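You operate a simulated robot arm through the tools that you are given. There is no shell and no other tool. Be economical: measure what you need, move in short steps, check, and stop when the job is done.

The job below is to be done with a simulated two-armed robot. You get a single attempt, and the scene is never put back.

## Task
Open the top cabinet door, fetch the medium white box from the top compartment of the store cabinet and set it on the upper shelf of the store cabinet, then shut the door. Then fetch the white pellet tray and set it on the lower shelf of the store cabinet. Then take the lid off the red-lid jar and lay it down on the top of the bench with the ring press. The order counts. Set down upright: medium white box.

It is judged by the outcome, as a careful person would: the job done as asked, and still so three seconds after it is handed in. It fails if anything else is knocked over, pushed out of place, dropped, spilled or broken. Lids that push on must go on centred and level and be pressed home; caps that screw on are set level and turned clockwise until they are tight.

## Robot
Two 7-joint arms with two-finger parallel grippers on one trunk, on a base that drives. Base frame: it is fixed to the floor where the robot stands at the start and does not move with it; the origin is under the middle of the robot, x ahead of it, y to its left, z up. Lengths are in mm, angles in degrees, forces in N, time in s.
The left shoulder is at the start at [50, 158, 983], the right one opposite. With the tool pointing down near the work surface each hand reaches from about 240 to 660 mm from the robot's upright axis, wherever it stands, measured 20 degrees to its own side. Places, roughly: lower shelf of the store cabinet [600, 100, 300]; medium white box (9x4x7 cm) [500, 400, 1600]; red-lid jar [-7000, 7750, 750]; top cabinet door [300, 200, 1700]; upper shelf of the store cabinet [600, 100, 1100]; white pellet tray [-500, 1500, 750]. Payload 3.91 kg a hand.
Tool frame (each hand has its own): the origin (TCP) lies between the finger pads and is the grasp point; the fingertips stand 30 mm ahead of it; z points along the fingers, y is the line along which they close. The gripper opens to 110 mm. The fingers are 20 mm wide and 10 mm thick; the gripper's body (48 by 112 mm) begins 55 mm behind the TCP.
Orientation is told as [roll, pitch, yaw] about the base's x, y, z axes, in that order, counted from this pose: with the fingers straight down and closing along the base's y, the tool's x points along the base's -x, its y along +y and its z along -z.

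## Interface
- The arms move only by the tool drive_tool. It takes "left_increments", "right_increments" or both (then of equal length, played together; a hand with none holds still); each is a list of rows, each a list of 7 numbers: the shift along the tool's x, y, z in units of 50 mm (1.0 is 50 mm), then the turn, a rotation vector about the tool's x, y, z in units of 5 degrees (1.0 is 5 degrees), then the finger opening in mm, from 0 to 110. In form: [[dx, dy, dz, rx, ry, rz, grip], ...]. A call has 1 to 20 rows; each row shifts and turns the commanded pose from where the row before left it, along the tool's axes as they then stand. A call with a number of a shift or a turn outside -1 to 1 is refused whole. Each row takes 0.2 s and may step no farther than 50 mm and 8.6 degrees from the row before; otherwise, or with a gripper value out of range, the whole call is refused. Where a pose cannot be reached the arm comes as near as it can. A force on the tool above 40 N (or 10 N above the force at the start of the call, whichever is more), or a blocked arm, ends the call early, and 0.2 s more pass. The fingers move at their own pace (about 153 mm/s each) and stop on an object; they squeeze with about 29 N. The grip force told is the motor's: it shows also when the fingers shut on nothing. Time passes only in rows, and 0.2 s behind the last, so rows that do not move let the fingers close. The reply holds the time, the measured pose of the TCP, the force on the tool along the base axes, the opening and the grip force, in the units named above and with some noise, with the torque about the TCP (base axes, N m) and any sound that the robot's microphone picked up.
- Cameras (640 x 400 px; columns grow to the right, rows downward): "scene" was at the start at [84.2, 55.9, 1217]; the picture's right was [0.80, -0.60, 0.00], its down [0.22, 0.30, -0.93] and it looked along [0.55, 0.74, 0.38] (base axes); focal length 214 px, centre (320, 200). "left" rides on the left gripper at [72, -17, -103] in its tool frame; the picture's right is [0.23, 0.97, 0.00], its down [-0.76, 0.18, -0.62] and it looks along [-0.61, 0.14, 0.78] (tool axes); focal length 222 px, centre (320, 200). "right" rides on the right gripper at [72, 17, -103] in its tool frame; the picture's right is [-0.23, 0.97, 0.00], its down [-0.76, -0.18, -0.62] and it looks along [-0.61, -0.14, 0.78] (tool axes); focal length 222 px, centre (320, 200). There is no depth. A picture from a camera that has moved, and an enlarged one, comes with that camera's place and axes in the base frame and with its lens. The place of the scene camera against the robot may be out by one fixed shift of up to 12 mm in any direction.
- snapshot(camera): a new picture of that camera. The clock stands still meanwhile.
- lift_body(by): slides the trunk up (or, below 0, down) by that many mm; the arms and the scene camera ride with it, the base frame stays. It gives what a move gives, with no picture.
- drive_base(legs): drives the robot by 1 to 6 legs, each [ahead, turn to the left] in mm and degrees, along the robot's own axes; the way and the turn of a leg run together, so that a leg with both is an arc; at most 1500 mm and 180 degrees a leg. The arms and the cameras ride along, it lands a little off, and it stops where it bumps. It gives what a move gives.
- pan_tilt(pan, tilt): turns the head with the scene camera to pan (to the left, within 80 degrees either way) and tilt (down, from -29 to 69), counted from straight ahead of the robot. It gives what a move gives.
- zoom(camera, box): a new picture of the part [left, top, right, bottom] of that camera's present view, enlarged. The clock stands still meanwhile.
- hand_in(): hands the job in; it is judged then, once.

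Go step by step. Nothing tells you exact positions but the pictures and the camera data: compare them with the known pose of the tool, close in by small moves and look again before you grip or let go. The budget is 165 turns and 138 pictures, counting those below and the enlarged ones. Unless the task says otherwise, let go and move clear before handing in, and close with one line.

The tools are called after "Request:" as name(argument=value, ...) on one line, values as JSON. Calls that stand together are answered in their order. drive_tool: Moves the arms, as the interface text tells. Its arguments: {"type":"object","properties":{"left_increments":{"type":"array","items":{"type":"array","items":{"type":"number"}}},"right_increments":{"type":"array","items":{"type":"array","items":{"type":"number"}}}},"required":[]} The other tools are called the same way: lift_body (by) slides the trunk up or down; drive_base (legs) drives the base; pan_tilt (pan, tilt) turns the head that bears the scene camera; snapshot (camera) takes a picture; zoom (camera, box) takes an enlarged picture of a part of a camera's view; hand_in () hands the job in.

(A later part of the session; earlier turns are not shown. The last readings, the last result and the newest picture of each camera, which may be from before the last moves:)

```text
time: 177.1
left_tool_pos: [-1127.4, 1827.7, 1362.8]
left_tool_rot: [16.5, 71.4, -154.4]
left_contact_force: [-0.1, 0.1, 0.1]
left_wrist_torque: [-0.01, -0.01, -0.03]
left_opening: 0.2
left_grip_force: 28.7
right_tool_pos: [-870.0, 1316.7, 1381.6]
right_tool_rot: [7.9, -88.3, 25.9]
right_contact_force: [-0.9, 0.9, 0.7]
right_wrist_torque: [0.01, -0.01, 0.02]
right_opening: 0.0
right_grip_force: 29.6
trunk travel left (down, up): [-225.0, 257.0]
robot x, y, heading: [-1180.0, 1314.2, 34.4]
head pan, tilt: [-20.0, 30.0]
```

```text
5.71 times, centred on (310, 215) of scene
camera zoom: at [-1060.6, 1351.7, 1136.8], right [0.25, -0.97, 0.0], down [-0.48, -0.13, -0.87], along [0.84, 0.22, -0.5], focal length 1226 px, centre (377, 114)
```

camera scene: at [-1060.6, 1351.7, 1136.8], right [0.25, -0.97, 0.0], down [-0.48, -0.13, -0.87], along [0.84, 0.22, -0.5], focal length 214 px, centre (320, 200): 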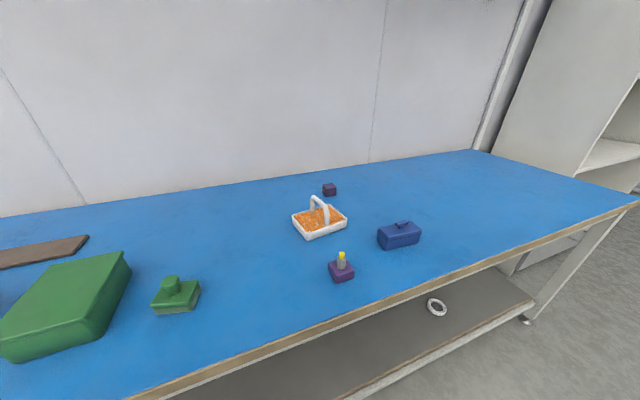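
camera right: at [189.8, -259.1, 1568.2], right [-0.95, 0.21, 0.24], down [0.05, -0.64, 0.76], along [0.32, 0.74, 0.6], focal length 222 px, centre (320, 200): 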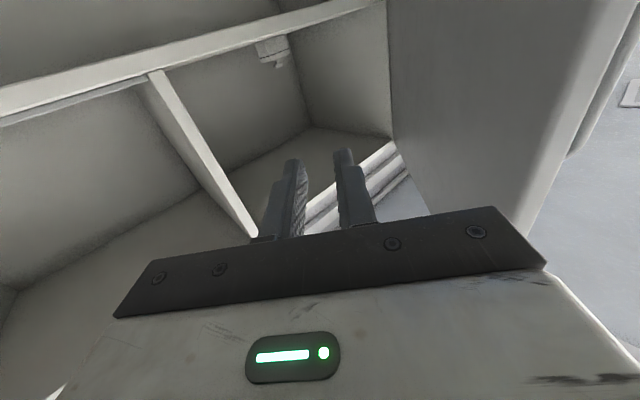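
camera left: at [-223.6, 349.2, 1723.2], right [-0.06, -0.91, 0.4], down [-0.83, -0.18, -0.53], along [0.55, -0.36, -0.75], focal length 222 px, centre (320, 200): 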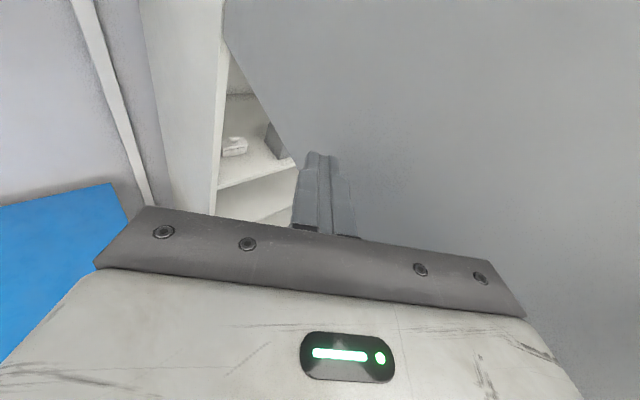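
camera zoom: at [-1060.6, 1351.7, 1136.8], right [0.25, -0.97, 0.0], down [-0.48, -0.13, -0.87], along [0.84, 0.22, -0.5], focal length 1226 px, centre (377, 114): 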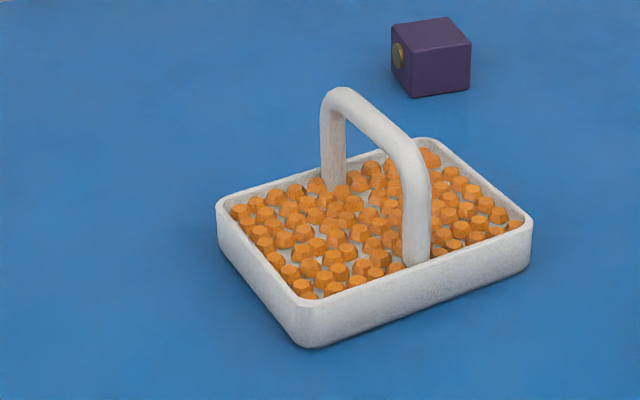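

The tray (130×97 mm) is centred near (−555, 1487), turned 45°, with its handle bar at z≈828 running along 45°. I'll bring the right hand to a 45° forward-down pre-grasp pose aligned with the bar.

Request:
drive_tool(right_increments=[[0, 0, 0, -0.7, 0, 0, 60], [0, 0, 0, -0.7, 0, 0, 60], [0, 0, 0, -0.7, 0, 0, 60], [0.67, -0.147, 0.368, 0, 1, 0, 60], [0.635, -0.147, 0.425, 0, 1, 0, 60], [0.596, -0.147, 0.479, 0, 1, 0, 60], [0.552, -0.147, 0.529, 0, 1, 0, 60], [0.504, -0.147, 0.575, 0, 1, 0, 60], [0.452, -0.147, 0.617, 0, 1, 0, 60], [0.396, -0.147, 0.653, 0, 1, 0, 60], [0.337, -0.147, 0.686, 0, 1, 0, 60], [0.277, -0.147, 0.713, 0, 1, 0, 60], [0.214, -0.147, 0.734, 0, 0, 0, 60], [0.214, -0.147, 0.734, 0, 0, 0, 60], [0.214, -0.147, 0.734, 0, 0, 0, 60], [0.214, -0.147, 0.734, 0, 0, 0, 60], [0.214, -0.147, 0.734, 0, 0, 0, 60]])

Request:
snapshot(camera="right")

Request:
snapshot(camera="scene")

```text
time: 180.7
left_tool_pos: [-1127.2, 1828.6, 1364.4]
left_tool_rot: [16.4, 71.4, -154.2]
left_contact_force: [-0.4, 0.7, 0.0]
left_wrist_torque: [-0.03, -0.02, 0.0]
left_opening: 0.0
left_grip_force: 29.6
right_tool_pos: [-625.0, 1416.5, 905.0]
right_tool_rot: [0.7, -43.6, 43.9]
right_contact_force: [0.0, -0.7, 0.1]
right_wrist_torque: [-0.01, 0.0, 0.0]
right_opening: 60.2
right_grip_force: 0.0
trunk travel left (down, up): [-225.0, 257.0]
robot x, y, heading: [-1181.4, 1309.1, 34.5]
head pan, tilt: [-20.0, 30.0]
```

```text
56 pictures are left
camera right: at [-726.3, 1342.1, 931.2], right [-0.56, 0.81, 0.17], down [0.22, -0.05, 0.97], along [0.8, 0.58, -0.15], focal length 222 px, centre (320, 200)
```

right: 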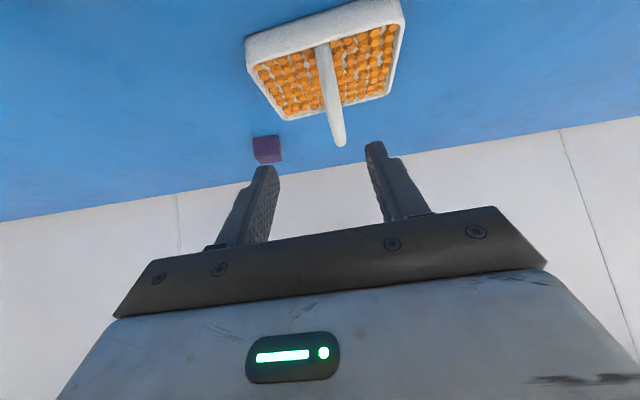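

```text
55 pictures are left
camera scene: at [-1060.5, 1351.6, 1136.8], right [0.25, -0.97, 0.0], down [-0.48, -0.13, -0.87], along [0.84, 0.22, -0.5], focal length 214 px, centre (320, 200)
```

scene: 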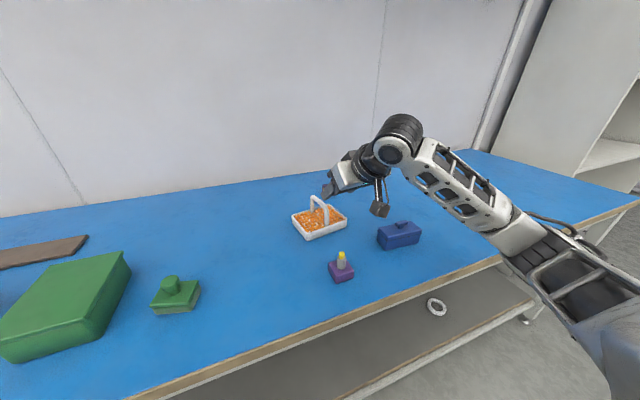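

The handle is about 15 mm left of the tool axis. I'll close in 60% of the way and look again.

Request:
drive_tool(right_increments=[[-0.05, 0.15, 0.48, 0, 0, 0, 60], [-0.05, 0.15, 0.48, 0, 0, 0, 60], [-0.04, 0, 0.48, 0, 0, 0, 60]])

Request:
snapshot(camera="right")

Request:
zoom(camera="scene", box=[260, 130, 420, 250])

```text
time: 181.4
left_tool_pos: [-1125.9, 1828.2, 1363.4]
left_tool_rot: [16.4, 71.5, -154.3]
left_contact_force: [-0.2, -0.2, 0.2]
left_wrist_torque: [0.02, 0.01, -0.02]
left_opening: 0.1
left_grip_force: 29.2
right_tool_pos: [-597.1, 1465.1, 858.0]
right_tool_rot: [0.7, -43.4, 43.8]
right_contact_force: [0.0, -0.2, -0.6]
right_wrist_torque: [0.0, -0.01, -0.01]
right_opening: 59.8
right_grip_force: 0.0
trunk travel left (down, up): [-225.0, 257.0]
robot x, y, heading: [-1180.2, 1305.3, 34.7]
head pan, tilt: [-20.0, 30.0]
```

```text
54 pictures are left
camera right: at [-696.6, 1391.5, 883.1], right [-0.56, 0.81, 0.16], down [0.22, -0.05, 0.97], along [0.8, 0.58, -0.15], focal length 222 px, centre (320, 200)
```

right: 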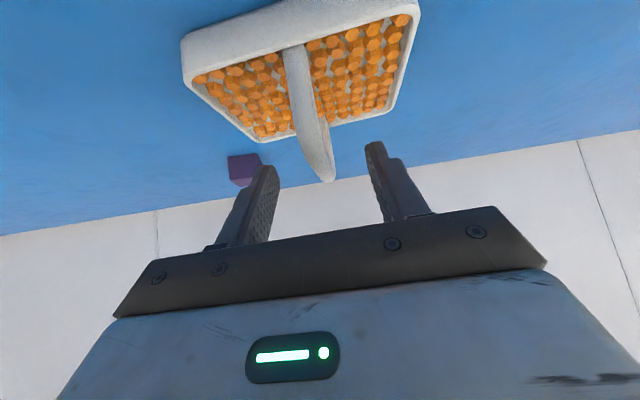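

```text
3.33 times, centred on (340, 190) of scene
camera zoom: at [-1060.6, 1351.7, 1136.8], right [0.25, -0.97, 0.0], down [-0.48, -0.13, -0.87], along [0.84, 0.22, -0.5], focal length 715 px, centre (253, 233)
```

zoom: 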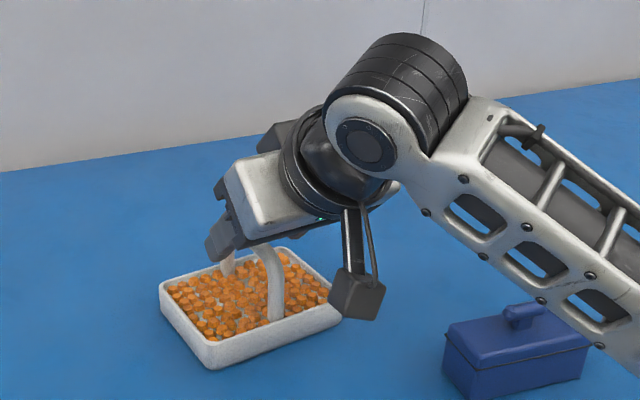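

Centred on the handle now. Final approach about 42 mm, then check.

Request:
drive_tool(right_increments=[[0.02, 0.01, 0.42, 0, 0, 0, 60], [0.02, 0.01, 0.42, 0, 0, 0, 60]])

Request:
snapshot(camera="right")

Request:
zoom(camera="scene", box=[260, 130, 420, 250])

```text
time: 182.1
left_tool_pos: [-1126.7, 1827.6, 1363.6]
left_tool_rot: [16.5, 71.4, -154.3]
left_contact_force: [0.3, 0.2, 0.9]
left_wrist_torque: [0.01, 0.0, 0.02]
left_opening: 0.0
left_grip_force: 29.7
right_tool_pos: [-579.4, 1486.5, 824.4]
right_tool_rot: [0.7, -43.4, 43.8]
right_contact_force: [0.6, -0.2, -0.3]
right_wrist_torque: [0.03, -0.01, 0.02]
right_opening: 60.0
right_grip_force: 0.1
trunk travel left (down, up): [-225.0, 257.0]
robot x, y, heading: [-1179.6, 1311.4, 34.6]
head pan, tilt: [-20.0, 30.0]
```

```text
52 pictures are left
camera right: at [-678.6, 1411.9, 851.3], right [-0.56, 0.81, 0.16], down [0.22, -0.05, 0.97], along [0.8, 0.58, -0.15], focal length 222 px, centre (320, 200)
```

right: 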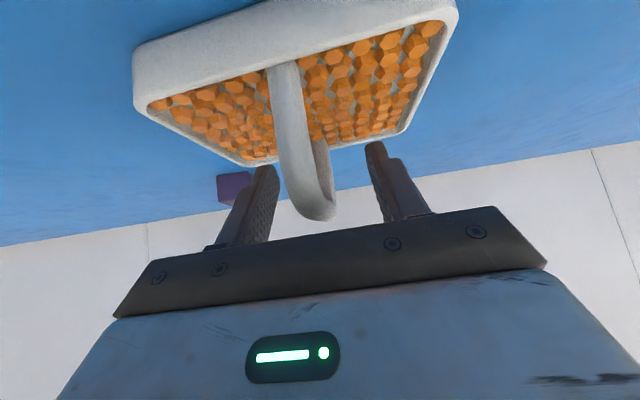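

```text
3.33 times, centred on (340, 190) of scene
camera zoom: at [-1060.5, 1351.7, 1136.7], right [0.25, -0.97, 0.0], down [-0.48, -0.13, -0.87], along [0.84, 0.22, -0.5], focal length 715 px, centre (253, 233)
```

zoom: 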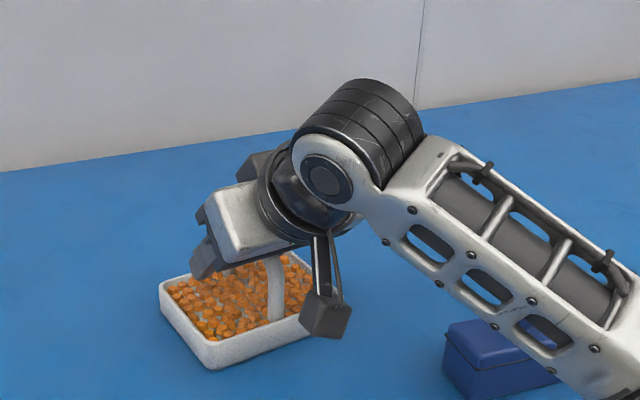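

The bar is between the pads. Closing, then a gentle lift.

Request:
drive_tool(right_increments=[[0, 0, 0, 0, 0, 0, 30], [0, 0, 0, 0, 0, 0, 10], [0, 0, 0, 0, 0, 0, 5], [0, 0, 0, 0, 0, 0, 5]])

Request:
drive_tool(right_increments=[[-0.07, 0, -0.073, 0, 0, 0, 5], [-0.14, 0, -0.145, 0, 0, 0, 5], [-0.14, 0, -0.145, 0, 0, 0, 5], [-0.14, 0, -0.145, 0, 0, 0, 5]])

Request:
snapshot(camera="right")

Request:
zoom(camera="scene", box=[260, 130, 420, 250])

```text
time: 183.1
left_tool_pos: [-1126.3, 1828.2, 1364.4]
left_tool_rot: [16.5, 71.4, -154.3]
left_contact_force: [-1.1, 0.4, 0.1]
left_wrist_torque: [-0.05, 0.02, 0.01]
left_opening: 0.1
left_grip_force: 29.0
right_tool_pos: [-579.3, 1485.9, 826.1]
right_tool_rot: [0.6, -43.4, 43.8]
right_contact_force: [-0.2, 0.7, -1.1]
right_wrist_torque: [0.04, -0.1, 0.06]
right_opening: 12.3
right_grip_force: 28.9
trunk travel left (down, up): [-225.0, 257.0]
robot x, y, heading: [-1182.8, 1314.2, 34.4]
head pan, tilt: [-20.0, 30.0]
```

```text
time: 184.1
left_tool_pos: [-1126.5, 1828.4, 1362.9]
left_tool_rot: [16.5, 71.4, -154.2]
left_contact_force: [0.1, 0.3, -0.4]
left_wrist_torque: [0.01, 0.01, -0.02]
left_opening: 0.0
left_grip_force: 29.6
right_tool_pos: [-579.2, 1488.1, 860.9]
right_tool_rot: [0.6, -43.3, 43.8]
right_contact_force: [0.4, -0.3, -2.8]
right_wrist_torque: [0.02, 0.01, 0.0]
right_opening: 12.5
right_grip_force: 28.9
trunk travel left (down, up): [-225.0, 257.0]
robot x, y, heading: [-1179.2, 1306.3, 34.6]
head pan, tilt: [-20.0, 30.0]
```

```text
50 pictures are left
camera right: at [-678.5, 1413.3, 886.7], right [-0.56, 0.81, 0.16], down [0.22, -0.05, 0.97], along [0.8, 0.58, -0.15], focal length 222 px, centre (320, 200)
```

right: 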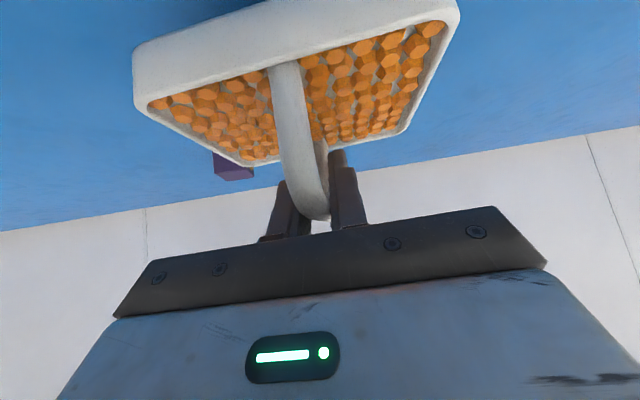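

```text
3.33 times, centred on (340, 190) of scene
camera zoom: at [-1060.4, 1351.7, 1136.7], right [0.25, -0.97, 0.0], down [-0.48, -0.13, -0.87], along [0.84, 0.22, -0.5], focal length 715 px, centre (253, 233)
```

zoom: 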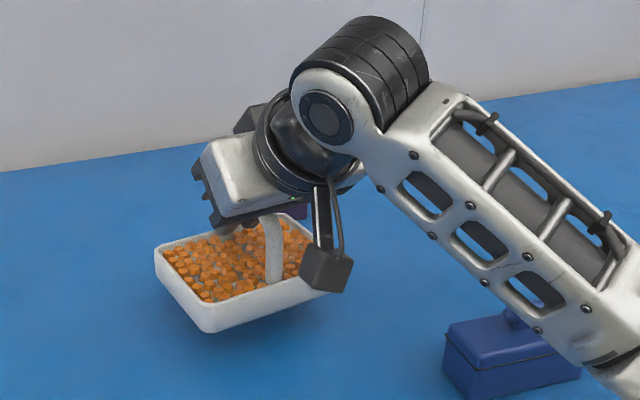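

Tray lifted, level, and hanging well. I'll raise it, draw it back, and look at it again before driving.

Request:
drive_tool(right_increments=[[-0.25, 0, -0.26, 0, 0, 0, 5], [-0.34, 0, -0.364, 0, 0, 0, 5], [-0.34, 0, -0.364, 0, 0, 0, 5], [-0.34, 0, -0.364, 0, 0, 0, 5], [0.2, 0, -0.2, 0, 0, 0, 5], [0.36, 0, -0.34, 0, 0, 0, 5], [0.36, 0, -0.34, 0, 0, 0, 5], [0.36, 0, -0.34, 0, 0, 0, 5], [0.36, 0, -0.34, 0, 0, 0, 5], [0.2, 0, -0.2, 0, 0, 0, 5]])

Request:
drive_base(legs=[[0, -45], [0, -45]])

Request:
snapshot(camera="right")

Request:
snapshot(camera="scene")

```text
time: 186.2
left_tool_pos: [-1127.4, 1828.8, 1362.7]
left_tool_rot: [16.5, 71.4, -154.4]
left_contact_force: [0.5, 0.4, -0.3]
left_wrist_torque: [-0.01, -0.02, -0.01]
left_opening: 0.0
left_grip_force: 29.0
right_tool_pos: [-671.8, 1396.4, 954.3]
right_tool_rot: [0.7, -43.5, 43.8]
right_contact_force: [0.1, -0.6, -3.2]
right_wrist_torque: [0.0, -0.04, 0.0]
right_opening: 12.5
right_grip_force: 29.0
trunk travel left (down, up): [-225.0, 257.0]
robot x, y, heading: [-1182.2, 1308.3, 34.4]
head pan, tilt: [-20.0, 30.0]
```

```text
time: 190.8
left_tool_pos: [-663.3, 1256.4, 1362.4]
left_tool_rot: [16.6, 71.4, 115.7]
left_contact_force: [-0.2, -1.6, 0.4]
left_wrist_torque: [0.03, 0.03, -0.04]
left_opening: 0.0
left_grip_force: 29.0
right_tool_pos: [-1093.8, 799.5, 954.4]
right_tool_rot: [0.8, -43.4, -46.2]
right_contact_force: [0.9, 0.0, -2.5]
right_wrist_torque: [0.0, 0.0, 0.01]
right_opening: 12.5
right_grip_force: 28.8
trunk travel left (down, up): [-225.0, 257.0]
robot x, y, heading: [-1180.2, 1305.5, -55.8]
head pan, tilt: [-20.0, 30.0]
```

```text
48 pictures are left
camera right: at [-1168.5, 899.5, 980.5], right [0.81, 0.56, 0.17], down [-0.05, -0.22, 0.97], along [0.58, -0.8, -0.15], focal length 222 px, centre (320, 200)
```

right: 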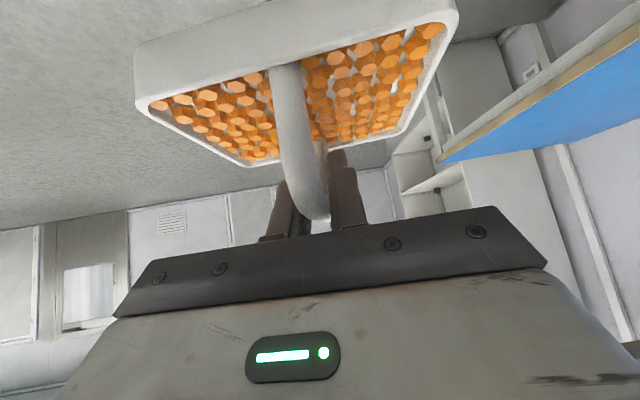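

```text
47 pictures are left
camera scene: at [-1135.8, 1185.5, 1136.7], right [-0.97, -0.25, 0.0], down [-0.13, 0.48, -0.87], along [0.22, -0.84, -0.5], focal length 214 px, centre (320, 200)
```

scene: 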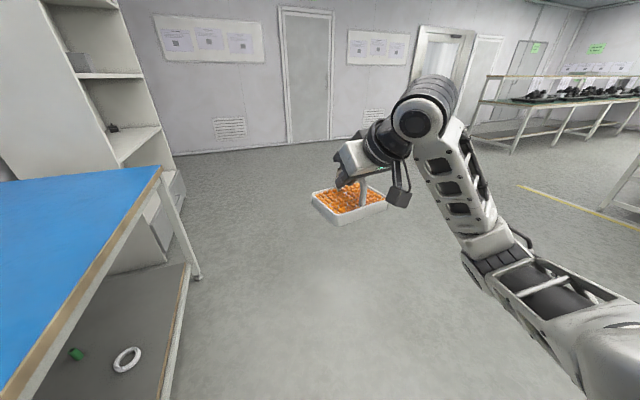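

Tray carried fine. I'll drive along to the cabinet and face it.

Request:
drive_base(legs=[[841, 0], [841, 0], [0, 45], [0, 44.8]])

Request:
lift_body(by=-225)

Request:
pan_tilt(pan=-15, tilt=35)

Request:
snapshot(camera="scene")

Request:
snapshot(camera="right")

```text
time: 203.4
left_tool_pos: [-198.4, 450.0, 1364.1]
left_tool_rot: [16.5, 71.4, -153.6]
left_contact_force: [0.6, -0.7, -0.3]
left_wrist_torque: [-0.01, 0.03, -0.01]
left_opening: 0.3
left_grip_force: 28.9
right_tool_pos: [264.2, 24.9, 955.4]
right_tool_rot: [0.7, -43.4, 44.5]
right_contact_force: [-0.7, 0.3, -2.6]
right_wrist_torque: [0.01, -0.01, 0.0]
right_opening: 12.8
right_grip_force: 29.4
trunk travel left (down, up): [-225.0, 257.0]
robot x, y, heading: [-245.5, -69.9, 35.1]
head pan, tilt: [-20.0, 30.0]
```

```text
time: 205.8
left_tool_pos: [-199.2, 450.3, 1139.4]
left_tool_rot: [16.6, 71.5, -153.7]
left_contact_force: [0.0, -0.3, -0.8]
left_wrist_torque: [-0.01, 0.03, 0.02]
left_opening: 0.0
left_grip_force: 29.3
right_tool_pos: [263.8, 24.8, 729.6]
right_tool_rot: [0.7, -43.4, 44.6]
right_contact_force: [-0.4, -0.5, -1.9]
right_wrist_torque: [0.0, 0.0, 0.0]
right_opening: 12.6
right_grip_force: 29.0
trunk travel left (down, up): [0.0, 482.0]
robot x, y, heading: [-250.1, -72.4, 35.1]
head pan, tilt: [-20.0, 30.0]
```

```text
time: 206.4
left_tool_pos: [-198.1, 450.6, 1139.2]
left_tool_rot: [16.4, 71.3, -153.8]
left_contact_force: [-0.1, -0.7, -0.4]
left_wrist_torque: [-0.02, -0.03, 0.01]
left_opening: 0.4
left_grip_force: 29.4
right_tool_pos: [264.0, 25.4, 729.8]
right_tool_rot: [0.7, -43.4, 44.6]
right_contact_force: [0.6, -0.2, -1.7]
right_wrist_torque: [0.03, -0.02, -0.02]
right_opening: 12.7
right_grip_force: 29.1
trunk travel left (down, up): [0.0, 482.0]
robot x, y, heading: [-243.1, -70.9, 35.3]
head pan, tilt: [-15.0, 35.0]
```

```text
46 pictures are left
camera scene: at [-130.5, -18.9, 904.0], right [0.34, -0.94, 0.0], down [-0.54, -0.2, -0.82], along [0.77, 0.28, -0.57], focal length 214 px, centre (320, 200)
```

scene: 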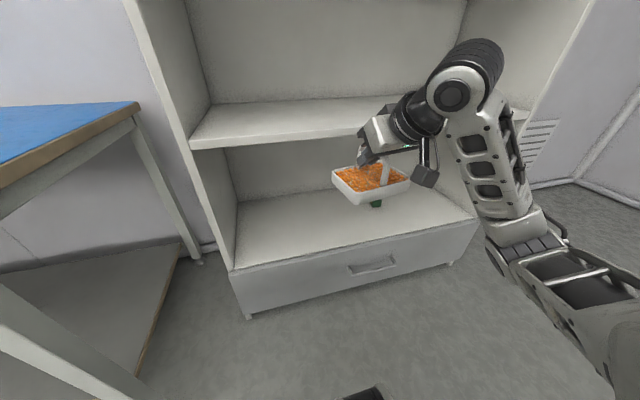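

```text
45 pictures are left
camera right: at [164.6, -51.1, 755.4], right [-0.57, 0.8, 0.16], down [0.22, -0.04, 0.97], along [0.79, 0.59, -0.15], focal length 222 px, centre (320, 200)
```

right: 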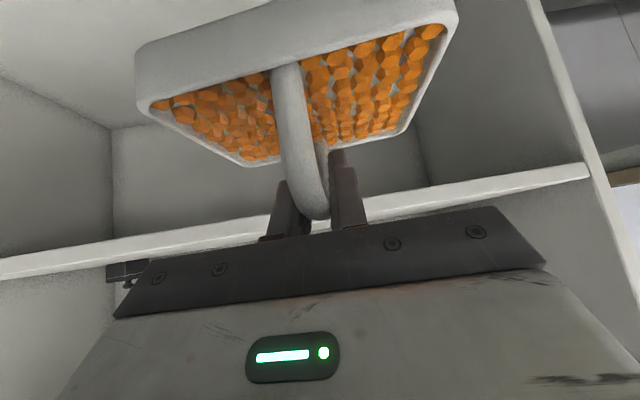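

The lower shelf is at z≈330 with about 380 mm clear height. I'll lower the tray in front of it.

Request:
drive_tool(right_increments=[[0.25, 0, 0.26, 0, 0, 0, 5], [0.5, 0, 0.52, 0, 0, 0, 5], [0.5, 0, 0.52, 0, 0, 0, 5], [0.5, 0, 0.52, 0, 0, 0, 5], [0.5, 0, 0.52, 0, 0, 0, 5], [0.5, 0, 0.52, 0, 0, 0, 5], [0.5, 0, 0.52, 0, 0, 0, 5], [0.5, 0, 0.52, 0, 0, 0, 5], [0.2, 0, 0.2, 0, 0, 0, 5]])

Request:
drive_base(legs=[[80, -1]])

Request:
snapshot(camera="scene")

Request:
snapshot(camera="right")

```text
time: 208.4
left_tool_pos: [-197.7, 449.2, 1139.0]
left_tool_rot: [16.5, 71.3, -153.6]
left_contact_force: [-0.8, 0.2, 0.8]
left_wrist_torque: [-0.01, 0.03, 0.02]
left_opening: 0.0
left_grip_force: 29.4
right_tool_pos: [259.9, 24.3, 442.8]
right_tool_rot: [0.8, -43.4, 44.5]
right_contact_force: [-0.4, -0.8, -1.4]
right_wrist_torque: [0.01, 0.0, -0.01]
right_opening: 12.4
right_grip_force: 28.3
trunk travel left (down, up): [0.0, 482.0]
robot x, y, heading: [-242.6, -69.2, 35.1]
head pan, tilt: [-15.0, 35.0]
```

```text
time: 209.5
left_tool_pos: [-124.7, 494.1, 1139.8]
left_tool_rot: [16.6, 71.4, -154.5]
left_contact_force: [0.6, 0.1, 0.7]
left_wrist_torque: [0.01, 0.01, -0.03]
left_opening: 0.0
left_grip_force: 28.9
right_tool_pos: [326.3, 61.5, 441.8]
right_tool_rot: [0.8, -43.4, 43.5]
right_contact_force: [-0.4, -0.1, -2.3]
right_wrist_torque: [0.0, -0.01, 0.01]
right_opening: 12.7
right_grip_force: 29.2
trunk travel left (down, up): [0.0, 482.0]
robot x, y, heading: [-184.1, -22.3, 34.2]
head pan, tilt: [-15.0, 35.0]
```

```text
44 pictures are left
camera scene: at [-64.3, 24.3, 903.9], right [0.33, -0.94, 0.0], down [-0.54, -0.19, -0.82], along [0.77, 0.27, -0.57], focal length 214 px, centre (320, 200)
```

scene: 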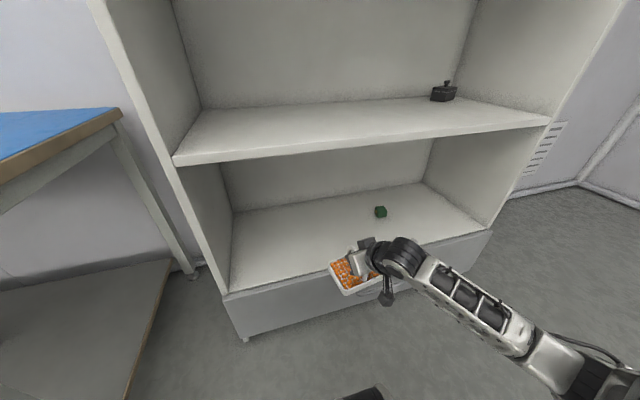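

```text
43 pictures are left
camera right: at [226.2, -12.6, 468.8], right [-0.56, 0.81, 0.17], down [0.22, -0.05, 0.97], along [0.8, 0.58, -0.15], focal length 222 px, centre (320, 200)
```

right: 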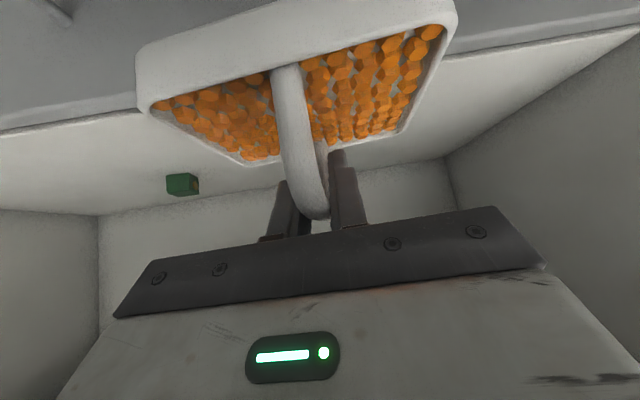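

Clear to enter. I'll move forward 150 mm while squaring the tray to the shelf.

Request:
drive_tool(right_increments=[[-0.2, -0.083, 0.19, 0.217, 0, 0.23, 5], [-0.359, -0.083, 0.339, 0.217, 0, 0.23, 5], [-0.359, -0.06, 0.339, 0.217, 0, 0.23, 5], [-0.359, -0.05, 0.339, 0.217, 0, 0.23, 5], [-0.359, -0.03, 0.339, 0.217, 0, 0.23, 5], [-0.359, 0, 0.339, 0.217, 0, 0.23, 5], [-0.2, 0, 0.19, 0, 0, 0, 5]])

Request:
snapshot(camera="right")

Request:
zoom(camera="scene", box=[200, 140, 520, 340])

```text
time: 211.1
left_tool_pos: [-123.3, 494.8, 1138.0]
left_tool_rot: [16.6, 71.4, -154.6]
left_contact_force: [0.4, -0.6, 0.4]
left_wrist_torque: [0.0, 0.0, 0.0]
left_opening: 0.0
left_grip_force: 29.1
right_tool_pos: [455.1, 144.8, 441.1]
right_tool_rot: [0.7, -43.2, 34.0]
right_contact_force: [-0.3, 0.4, -2.3]
right_wrist_torque: [0.03, -0.02, 0.0]
right_opening: 12.8
right_grip_force: 29.0
trunk travel left (down, up): [0.0, 482.0]
robot x, y, heading: [-177.5, -24.5, 34.4]
head pan, tilt: [-15.0, 35.0]
```

```text
42 pictures are left
camera right: at [343.1, 89.1, 467.2], right [-0.41, 0.89, 0.16], down [0.21, -0.08, 0.97], along [0.89, 0.44, -0.15], focal length 222 px, centre (320, 200)
```

right: 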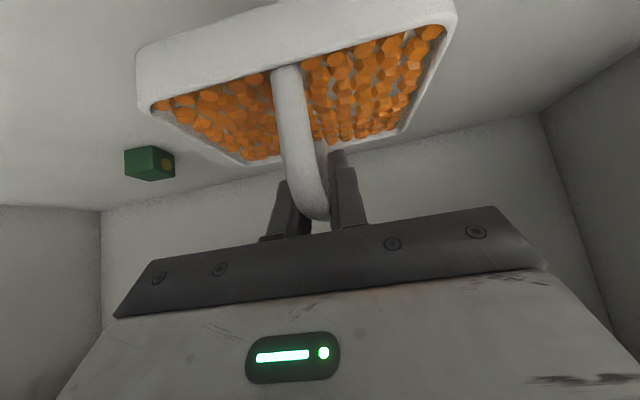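

```text
2.00 times, centred on (360, 240) of scene
camera zoom: at [-64.3, 24.4, 903.9], right [0.33, -0.94, 0.0], down [-0.54, -0.19, -0.82], along [0.77, 0.27, -0.57], focal length 429 px, centre (240, 120)
```

zoom: 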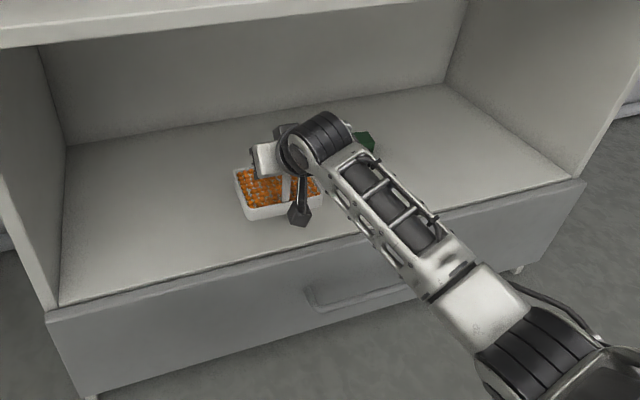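

Tray is over the shelf, clear of the green block. Lowering gently.

Request:
drive_tool(right_increments=[[0.037, 0, 0.185, 0, 0, 0, 5], [0.037, 0, 0.185, 0, 0, 0, 5], [0.037, 0, 0.185, 0, 0, 0, 5]])

Request:
drive_tool(right_increments=[[0.055, 0, 0.058, 0, 0, 0, 5], [0.055, 0, 0.058, 0, 0, 0, 5]])

Request:
snapshot(camera="right")

```text
time: 211.9
left_tool_pos: [-123.1, 494.4, 1139.7]
left_tool_rot: [16.5, 71.5, -154.7]
left_contact_force: [1.0, 0.1, 0.8]
left_wrist_torque: [0.01, -0.02, 0.0]
left_opening: 0.0
left_grip_force: 29.6
right_tool_pos: [467.4, 153.6, 417.3]
right_tool_rot: [0.8, -43.3, 34.1]
right_contact_force: [0.6, 0.4, -1.9]
right_wrist_torque: [0.02, 0.0, 0.01]
right_opening: 12.4
right_grip_force: 28.8
trunk travel left (down, up): [0.0, 482.0]
robot x, y, heading: [-179.0, -28.4, 34.3]
head pan, tilt: [-15.0, 35.0]
```

```text
time: 212.5
left_tool_pos: [-123.6, 494.6, 1138.4]
left_tool_rot: [16.5, 71.4, -154.7]
left_contact_force: [1.4, -0.3, -0.2]
left_wrist_torque: [0.04, -0.01, -0.01]
left_opening: 0.0
left_grip_force: 29.5
right_tool_pos: [466.4, 153.0, 411.1]
right_tool_rot: [0.8, -43.2, 34.0]
right_contact_force: [0.0, 1.2, -2.3]
right_wrist_torque: [0.0, 0.0, -0.03]
right_opening: 12.4
right_grip_force: 29.0
trunk travel left (down, up): [0.0, 482.0]
robot x, y, heading: [-182.5, -24.0, 34.5]
head pan, tilt: [-15.0, 35.0]
```

```text
40 pictures are left
camera right: at [355.3, 97.0, 436.2], right [-0.41, 0.9, 0.17], down [0.21, -0.08, 0.97], along [0.89, 0.44, -0.16], focal length 222 px, centre (320, 200)
```

right: 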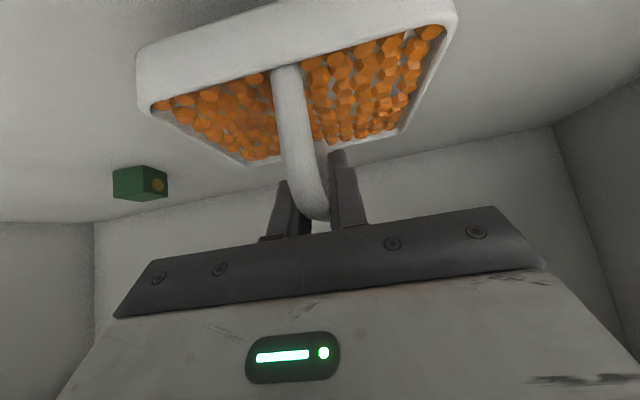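

Request:
drive_tool(right_increments=[[0.041, 0, 0.044, 0, 0, 0, 5], [0.041, 0, 0.044, 0, 0, 0, 5]])

Request:
drive_tool(right_increments=[[0.041, 0, 0.044, 0, 0, 0, 5]])

```text
time: 213.1
left_tool_pos: [-123.1, 494.0, 1138.6]
left_tool_rot: [16.5, 71.4, -154.6]
left_contact_force: [-0.1, 0.5, -0.1]
left_wrist_torque: [0.01, -0.01, 0.0]
left_opening: 0.0
left_grip_force: 29.0
right_tool_pos: [466.5, 154.0, 404.8]
right_tool_rot: [0.7, -43.3, 34.2]
right_contact_force: [0.1, -0.1, -2.3]
right_wrist_torque: [0.01, -0.01, 0.0]
right_opening: 12.7
right_grip_force: 29.3
trunk travel left (down, up): [0.0, 482.0]
robot x, y, heading: [-178.4, -24.2, 34.1]
head pan, tilt: [-15.0, 35.0]
```

```text
time: 213.5
left_tool_pos: [-123.0, 493.2, 1138.7]
left_tool_rot: [16.4, 71.4, -154.6]
left_contact_force: [-0.5, -0.4, -0.5]
left_wrist_torque: [-0.01, -0.01, 0.01]
left_opening: 0.1
left_grip_force: 28.9
right_tool_pos: [465.7, 154.7, 402.0]
right_tool_rot: [0.6, -43.3, 34.2]
right_contact_force: [-0.1, 0.5, -2.5]
right_wrist_torque: [0.04, -0.01, -0.01]
right_opening: 12.7
right_grip_force: 28.8
trunk travel left (down, up): [0.0, 482.0]
robot x, y, heading: [-178.5, -21.6, 34.2]
head pan, tilt: [-15.0, 35.0]
```

Request:
drive_tool(right_increments=[[0.041, 0, 0.044, 0, 0, 0, 5], [0.041, 0, 0.044, 0, 0, 0, 5]])

Request:
zoom(camera="scene", box=[280, 180, 400, 255])

```text
time: 214.1
left_tool_pos: [-123.2, 494.1, 1138.9]
left_tool_rot: [16.5, 71.3, -154.6]
left_contact_force: [0.0, 0.2, -0.1]
left_wrist_torque: [0.02, 0.02, -0.02]
left_opening: 0.0
left_grip_force: 28.8
right_tool_pos: [466.1, 154.8, 395.2]
right_tool_rot: [0.8, -43.2, 34.0]
right_contact_force: [0.6, -0.5, -2.8]
right_wrist_torque: [0.03, -0.01, -0.01]
right_opening: 12.3
right_grip_force: 29.2
trunk travel left (down, up): [0.0, 482.0]
robot x, y, heading: [-179.7, -24.6, 34.2]
head pan, tilt: [-15.0, 35.0]
```

```text
5.33 times, centred on (340, 218) of scene
camera zoom: at [-64.2, 24.4, 903.9], right [0.33, -0.94, 0.0], down [-0.54, -0.19, -0.82], along [0.77, 0.27, -0.57], focal length 1144 px, centre (213, 107)
```

zoom: 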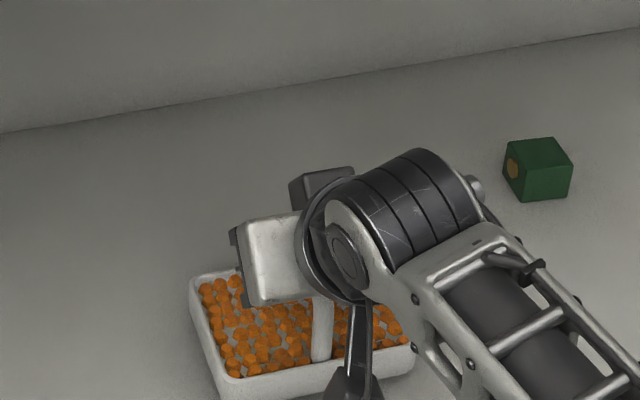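

Request:
drive_tool(right_increments=[[0.041, 0, 0.044, 0, 0, 0, 5], [0.041, 0, 0.044, 0, 0, 0, 5]])

Request:
drive_tool(right_increments=[[0.041, 0, 0.044, 0, 0, 0, 5]])

Request:
drive_tool(right_increments=[[0.041, 0, 0.044, 0, 0, 0, 5]])

```text
time: 214.7
left_tool_pos: [-123.1, 495.0, 1140.0]
left_tool_rot: [16.6, 71.3, -154.6]
left_contact_force: [0.3, 0.0, -0.7]
left_wrist_torque: [0.0, 0.0, 0.0]
left_opening: 0.0
left_grip_force: 29.0
right_tool_pos: [465.4, 154.0, 388.7]
right_tool_rot: [0.9, -43.3, 34.0]
right_contact_force: [0.6, 0.6, -1.7]
right_wrist_torque: [0.01, -0.01, -0.02]
right_opening: 12.8
right_grip_force: 28.5
trunk travel left (down, up): [0.0, 482.0]
robot x, y, heading: [-179.0, -21.2, 34.0]
head pan, tilt: [-15.0, 35.0]
```

```text
time: 215.1
left_tool_pos: [-123.4, 494.3, 1139.3]
left_tool_rot: [16.5, 71.4, -154.6]
left_contact_force: [0.0, -0.5, 0.0]
left_wrist_torque: [0.02, 0.0, 0.01]
left_opening: 0.0
left_grip_force: 29.0
right_tool_pos: [465.6, 154.8, 385.4]
right_tool_rot: [0.6, -43.4, 34.1]
right_contact_force: [-0.3, -0.2, -1.4]
right_wrist_torque: [0.01, -0.01, -0.01]
right_opening: 12.5
right_grip_force: 29.1
trunk travel left (down, up): [0.0, 482.0]
robot x, y, heading: [-181.7, -23.3, 34.2]
head pan, tilt: [-15.0, 35.0]
```

```text
time: 215.5
left_tool_pos: [-125.3, 494.0, 1138.8]
left_tool_rot: [16.6, 71.5, -154.6]
left_contact_force: [-0.8, 0.7, 1.1]
left_wrist_torque: [0.0, -0.01, -0.02]
left_opening: 0.1
left_grip_force: 28.1
right_tool_pos: [466.0, 154.4, 386.4]
right_tool_rot: [0.7, -43.6, 34.0]
right_contact_force: [-3.0, -2.5, 9.6]
right_wrist_torque: [-0.53, 0.75, 0.0]
right_opening: 12.8
right_grip_force: 29.3
trunk travel left (down, up): [0.0, 482.0]
robot x, y, heading: [-178.9, -21.5, 34.2]
head pan, tilt: [-15.0, 35.0]
```

Contact under the tray. I'll look before releasing.

Request:
snapshot(camera="right")

Request:
zoom(camera="scene", box=[280, 200, 400, 275])

```text
38 pictures are left
camera right: at [354.9, 98.8, 411.2], right [-0.42, 0.89, 0.17], down [0.21, -0.08, 0.97], along [0.89, 0.44, -0.15], focal length 222 px, centre (320, 200)
```

right: 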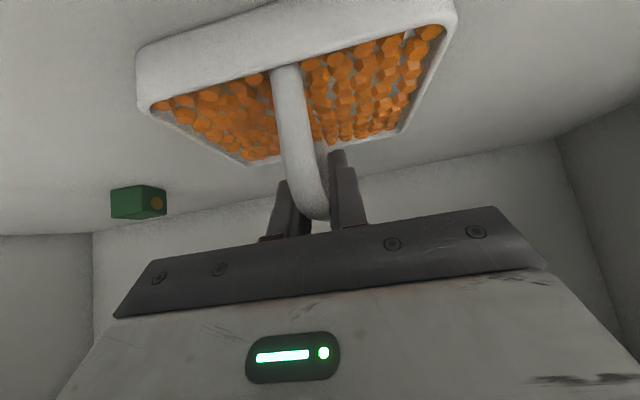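

```text
5.33 times, centred on (340, 238) of scene
camera zoom: at [-65.0, 24.2, 904.3], right [0.33, -0.94, 0.0], down [-0.54, -0.19, -0.82], along [0.77, 0.27, -0.57], focal length 1144 px, centre (213, 0)
```

zoom: 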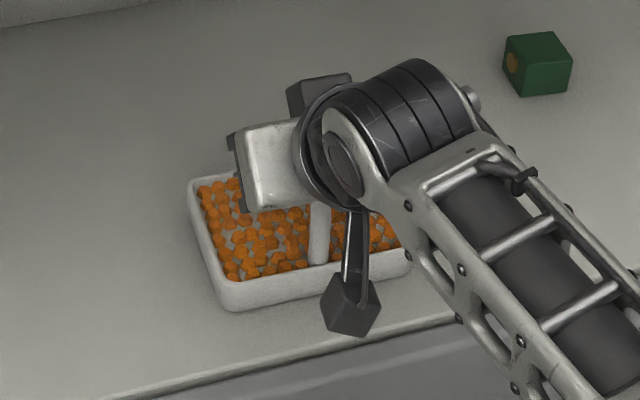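

The torque matches the tray's near bottom edge resting on the shelf. I'll release gently.

Request:
drive_tool(right_increments=[[0.014, 0, 0.015, 0, 0, 0, 5], [0, 0, 0, 0, 0, 0, 13], [0, 0, 0, 0, 0, 0, 16], [0, 0, 0, 0, 0, 0, 25], [0, 0, 0, 0, 0, 0, 40]])

Request:
snapshot(camera="right")

```text
time: 216.7
left_tool_pos: [-123.7, 495.0, 1138.3]
left_tool_rot: [16.6, 71.5, -154.6]
left_contact_force: [-0.1, 0.7, -0.1]
left_wrist_torque: [-0.03, 0.01, 0.0]
left_opening: 0.1
left_grip_force: 29.2
right_tool_pos: [465.6, 153.7, 382.9]
right_tool_rot: [0.8, -43.3, 34.0]
right_contact_force: [-0.1, 0.5, 0.7]
right_wrist_torque: [0.03, 0.0, -0.01]
right_opening: 39.9
right_grip_force: 0.2
trunk travel left (down, up): [0.0, 482.0]
robot x, y, heading: [-182.3, -22.1, 34.1]
head pan, tilt: [-15.0, 35.0]
```

```text
36 pictures are left
camera right: at [354.6, 98.4, 407.8], right [-0.41, 0.89, 0.17], down [0.21, -0.08, 0.97], along [0.89, 0.44, -0.15], focal length 222 px, centre (320, 200)
```

right: 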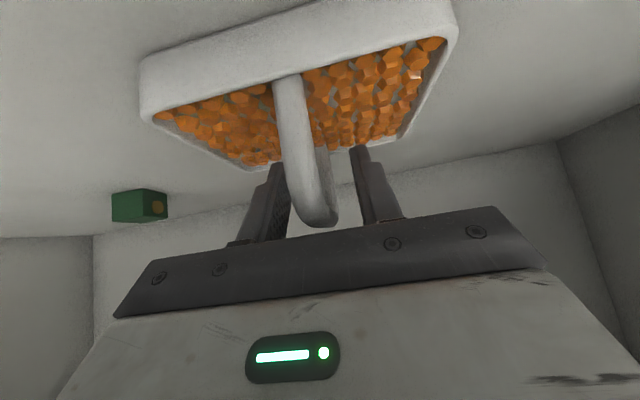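

Released; the tray sits on the shelf. I'll withdraw up-and-back along the tool axis, then lift away.

Request:
drive_tool(right_increments=[[0, 0, -0.3, 0, 0, 0, 45], [0, 0, -0.6, 0, 0, 0, 50], [0, 0, -0.6, 0, 0, 0, 50], [0, 0, -0.6, 0, 0, 0, 50], [0.3, 0, -0.7, 0, 0, 0, 50], [0.3, 0, -0.7, 0, 0, 0, 50], [0.3, 0, -0.7, 0, 0, 0, 50]])

Request:
drive_base(legs=[[-250, 0]])

Request:
snapshot(camera="scene")

```text
time: 218.3
left_tool_pos: [-123.8, 494.4, 1139.1]
left_tool_rot: [16.4, 71.4, -154.7]
left_contact_force: [-0.5, -0.3, -0.1]
left_wrist_torque: [-0.02, 0.04, 0.01]
left_opening: 0.1
left_grip_force: 29.1
right_tool_pos: [320.2, 53.2, 505.0]
right_tool_rot: [0.6, -43.2, 34.0]
right_contact_force: [-0.4, -1.3, -0.4]
right_wrist_torque: [0.0, 0.02, 0.01]
right_opening: 49.9
right_grip_force: 0.1
trunk travel left (down, up): [0.0, 482.0]
robot x, y, heading: [-185.1, -27.1, 33.9]
head pan, tilt: [-15.0, 35.0]
```

```text
time: 220.1
left_tool_pos: [-330.5, 353.1, 1139.0]
left_tool_rot: [16.6, 71.4, -154.8]
left_contact_force: [0.1, 0.7, 0.3]
left_wrist_torque: [0.02, 0.0, -0.01]
left_opening: 0.0
left_grip_force: 29.5
right_tool_pos: [112.1, -89.4, 504.6]
right_tool_rot: [0.8, -43.4, 33.9]
right_contact_force: [0.1, 0.2, 0.6]
right_wrist_torque: [0.01, -0.05, -0.02]
right_opening: 50.1
right_grip_force: 0.0
trunk travel left (down, up): [0.0, 482.0]
robot x, y, heading: [-388.8, -169.3, 34.3]
head pan, tilt: [-15.0, 35.0]
```

```text
35 pictures are left
camera scene: at [-272.4, -117.0, 903.9], right [0.33, -0.94, 0.0], down [-0.54, -0.19, -0.82], along [0.77, 0.27, -0.57], focal length 214 px, centre (320, 200)
```

scene: 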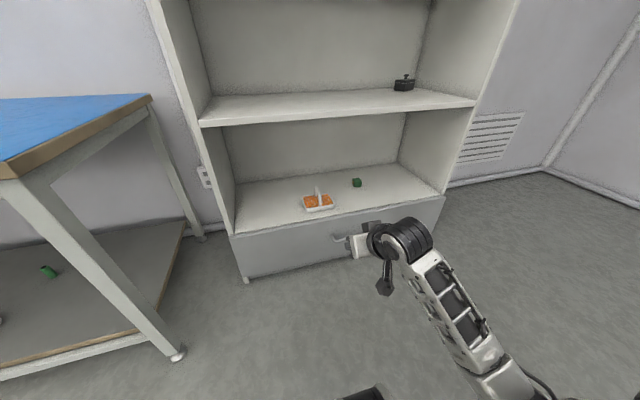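

The tray is safely on the lower shelf. Before the long drive to the jar, I'll unroll the left hand and point it down, raise the trunk, and turn to look along the room.

Request:
drive_tool(left_increments=[[0, 0, 0, 0, 0, 1, 50], [0, 0, 0, 0, 0, 1, 50], [0, 0, 0, 0, 0, 1, 50], [0, 0, 0, 0, 0, 1, 50], [0, 0, 0, 0, 0, 1, 50], [0, 0, 0, 0, 0, 1, 50], [0, 0, 0, 0, 0, 1, 50], [0, 0, 0, 0, 0, 1, 50], [0, 0, 0, 0, 0, 1, 50], [0, 0, 0, 0, 0, 1, 50], [0, 0, 0, 0, 0, 1, 50], [0, 0, 0, 0, 0, 1, 50], [0, 0, 0, 0, 0, 1, 50], [0, 0, 0, 0, 0, 1, 50], [0, 0, 0, 0, 0, 1, 50], [0, 0, 0, 0, 0, 1, 50], [0, 0, 0, 0, 0, 1, 50], [0, 0, 0, 0, 0, 1, 50]])

Request:
drive_tool(left_increments=[[0, 0, 0, 0, 0, 1, 50], [0, 0, 0, 0, 0, 1, 50], [0, 0, 0, 0, 0, 1, 50], [0, 0, 0, 0, 0, 1, 50], [0, 0, 0, 0, 0, 1, 50], [0, 0, 0, 0, 0, 1, 50], [0, 0, 0, 0, 0, 1, 50], [0, 0, 0, 0, 0, 1, 50], [0, 0, 0, 0, 0, 1, 50], [0, 0, 0, 0, 0, 1, 50], [0, 0, 0, 0, 0, 1, 50], [0, 0, 0, 0, 0, 1, 50], [0, 0, 0, 0, 0, 1, 50], [0, 0, 0, 0, 0, 1, 50], [0, 0, 0, 0, 0, 1, 50], [0, 0, 0, 0, 0, 1, 50], [0, 0, 0, 0, 0, 1, 50], [0, 0, 0, 0, 0, 1, 50]])

Request:
drive_tool(left_increments=[[0, 0, -0.3, 0, 1, 0, 50], [0, 0, -0.3, 0, 1, 0, 50], [0, 0, -0.3, 0, 1, 0, 50], [0, 0, -0.3, 0, 1, 0, 50], [0, -0.3, -0.3, 0, 1, 0, 50], [0, -0.3, 0, 0, 1, 0, 50], [0, -0.3, 0, 0, 1, 0, 50], [0, -0.3, 0, 0, 1, 0, 50], [0, -0.3, 0, 0, 1, 0, 50], [0, -0.3, 0, 0, 1, 0, 50], [0, -0.3, 0, 0, 1, 0, 50], [0, -0.3, 0, 0, 1, 0, 50], [0, -0.3, 0, 0, 1, 0, 50], [0, 0, 0, 0, 1, 0, 50]])

Request:
lift_body(by=225)

Request:
drive_base(legs=[[-150, 0], [0, 89.7]])

Request:
pan_tilt(pan=0, tilt=10)

Request:
snapshot(camera="scene")

```text
time: 223.9
left_tool_pos: [-330.6, 353.0, 1139.3]
left_tool_rot: [-72.1, 5.1, 99.5]
left_contact_force: [-1.0, 0.1, -0.6]
left_wrist_torque: [0.0, -0.02, 0.01]
left_opening: 49.9
left_grip_force: 0.1
right_tool_pos: [112.7, -89.1, 505.2]
right_tool_rot: [0.8, -43.3, 34.0]
right_contact_force: [-0.4, 0.0, 0.5]
right_wrist_torque: [0.04, -0.01, 0.0]
right_opening: 50.2
right_grip_force: 0.0
trunk travel left (down, up): [0.0, 482.0]
robot x, y, heading: [-389.2, -165.4, 34.0]
head pan, tilt: [-15.0, 35.0]
```

```text
time: 227.7
left_tool_pos: [-332.2, 351.9, 1130.8]
left_tool_rot: [-24.1, -69.7, 33.6]
left_contact_force: [0.2, 0.3, -0.3]
left_wrist_torque: [-0.02, -0.02, -0.08]
left_opening: 50.2
left_grip_force: 0.0
left hand out of reach, approached as far as the arm can: row 18
right_tool_pos: [111.1, -89.8, 503.1]
right_tool_rot: [0.7, -43.3, 34.0]
right_contact_force: [0.3, -0.1, 0.2]
right_wrist_torque: [0.0, -0.01, 0.0]
right_opening: 50.1
right_grip_force: 0.1
trunk travel left (down, up): [0.0, 482.0]
robot x, y, heading: [-389.1, -159.1, 34.2]
head pan, tilt: [-15.0, 35.0]
```

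```text
time: 230.7
left_tool_pos: [-308.7, 112.9, 986.2]
left_tool_rot: [-8.3, -1.7, 10.9]
left_contact_force: [-0.2, 0.8, -0.6]
left_wrist_torque: [-0.02, -0.02, 0.0]
left_opening: 50.2
left_grip_force: 0.1
left hand out of reach, approached as far as the arm can: row 1, 2, 3, 4, 5, 6, 7, 8, 9, 10, 11, 12, 13, 14
right_tool_pos: [113.2, -87.9, 503.9]
right_tool_rot: [0.7, -43.3, 33.9]
right_contact_force: [0.2, 0.4, -0.4]
right_wrist_torque: [0.0, 0.04, -0.01]
right_opening: 50.2
right_grip_force: 0.1
trunk travel left (down, up): [0.0, 482.0]
robot x, y, heading: [-391.8, -162.3, 34.1]
head pan, tilt: [-15.0, 35.0]
```

```text
time: 233.1
left_tool_pos: [-308.7, 113.3, 1211.1]
left_tool_rot: [-8.2, -1.9, 10.6]
left_contact_force: [-1.3, 1.1, 1.0]
left_wrist_torque: [0.03, -0.04, 0.04]
left_opening: 50.2
left_grip_force: 0.2
right_tool_pos: [112.9, -88.4, 729.6]
right_tool_rot: [0.7, -43.3, 33.9]
right_contact_force: [-0.4, 0.2, -0.1]
right_wrist_torque: [-0.01, 0.02, -0.02]
right_opening: 50.0
right_grip_force: 0.1
trunk travel left (down, up): [-225.0, 257.0]
robot x, y, heading: [-387.8, -166.5, 34.0]
head pan, tilt: [-15.0, 35.0]
```

```text
time: 238.3
left_tool_pos: [-791.1, -164.6, 1212.0]
left_tool_rot: [-8.2, -1.8, 99.8]
left_contact_force: [0.0, 0.7, 0.0]
left_wrist_torque: [-0.04, 0.01, -0.04]
left_opening: 50.1
left_grip_force: 0.1
right_tool_pos: [-580.9, 253.1, 728.9]
right_tool_rot: [0.7, -43.2, 123.1]
right_contact_force: [0.0, -0.4, -0.6]
right_wrist_torque: [0.0, 0.02, -0.01]
right_opening: 50.4
right_grip_force: 0.0
trunk travel left (down, up): [-225.0, 257.0]
robot x, y, heading: [-516.9, -251.8, 123.2]
head pan, tilt: [-15.0, 35.0]
```

```text
time: 239.2
left_tool_pos: [-789.9, -164.2, 1212.4]
left_tool_rot: [-8.1, -1.8, 99.8]
left_contact_force: [-0.3, -0.5, 0.7]
left_wrist_torque: [-0.01, 0.03, 0.03]
left_opening: 50.1
left_grip_force: 0.1
right_tool_pos: [-581.4, 253.6, 729.0]
right_tool_rot: [0.7, -43.2, 123.2]
right_contact_force: [0.6, 0.2, -0.3]
right_wrist_torque: [-0.01, 0.04, 0.01]
right_opening: 49.9
right_grip_force: 0.1
trunk travel left (down, up): [-225.0, 257.0]
robot x, y, heading: [-514.5, -250.0, 123.2]
head pan, tilt: [0.0, 10.0]
```

```text
34 pictures are left
camera scene: at [-586.5, -141.6, 1169.0], right [0.84, 0.55, 0.0], down [0.1, -0.15, -0.98], along [-0.54, 0.82, -0.17], focal length 214 px, centre (320, 200)
```

scene: 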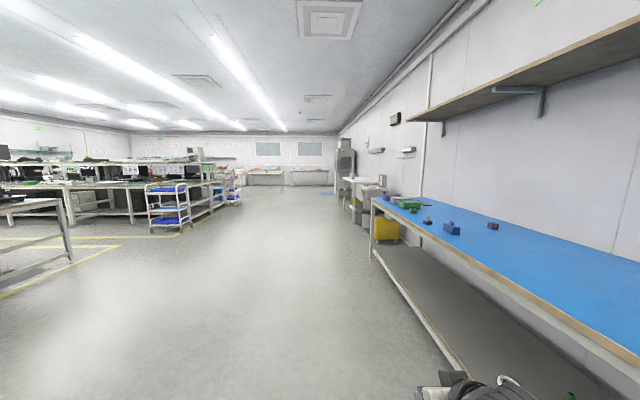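

The corridor is clear. Zooming on the far benches where the jar should be (about column 298).

Request:
zoom(camera="scene", box=[230, 130, 390, 230])

```text
4.00 times, centred on (310, 180) of scene
camera zoom: at [-586.5, -141.6, 1169.0], right [0.84, 0.55, 0.0], down [0.1, -0.15, -0.98], along [-0.54, 0.82, -0.17], focal length 858 px, centre (360, 280)
```

zoom: 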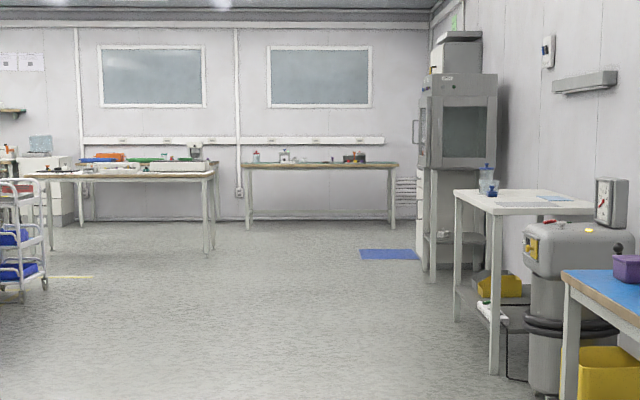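

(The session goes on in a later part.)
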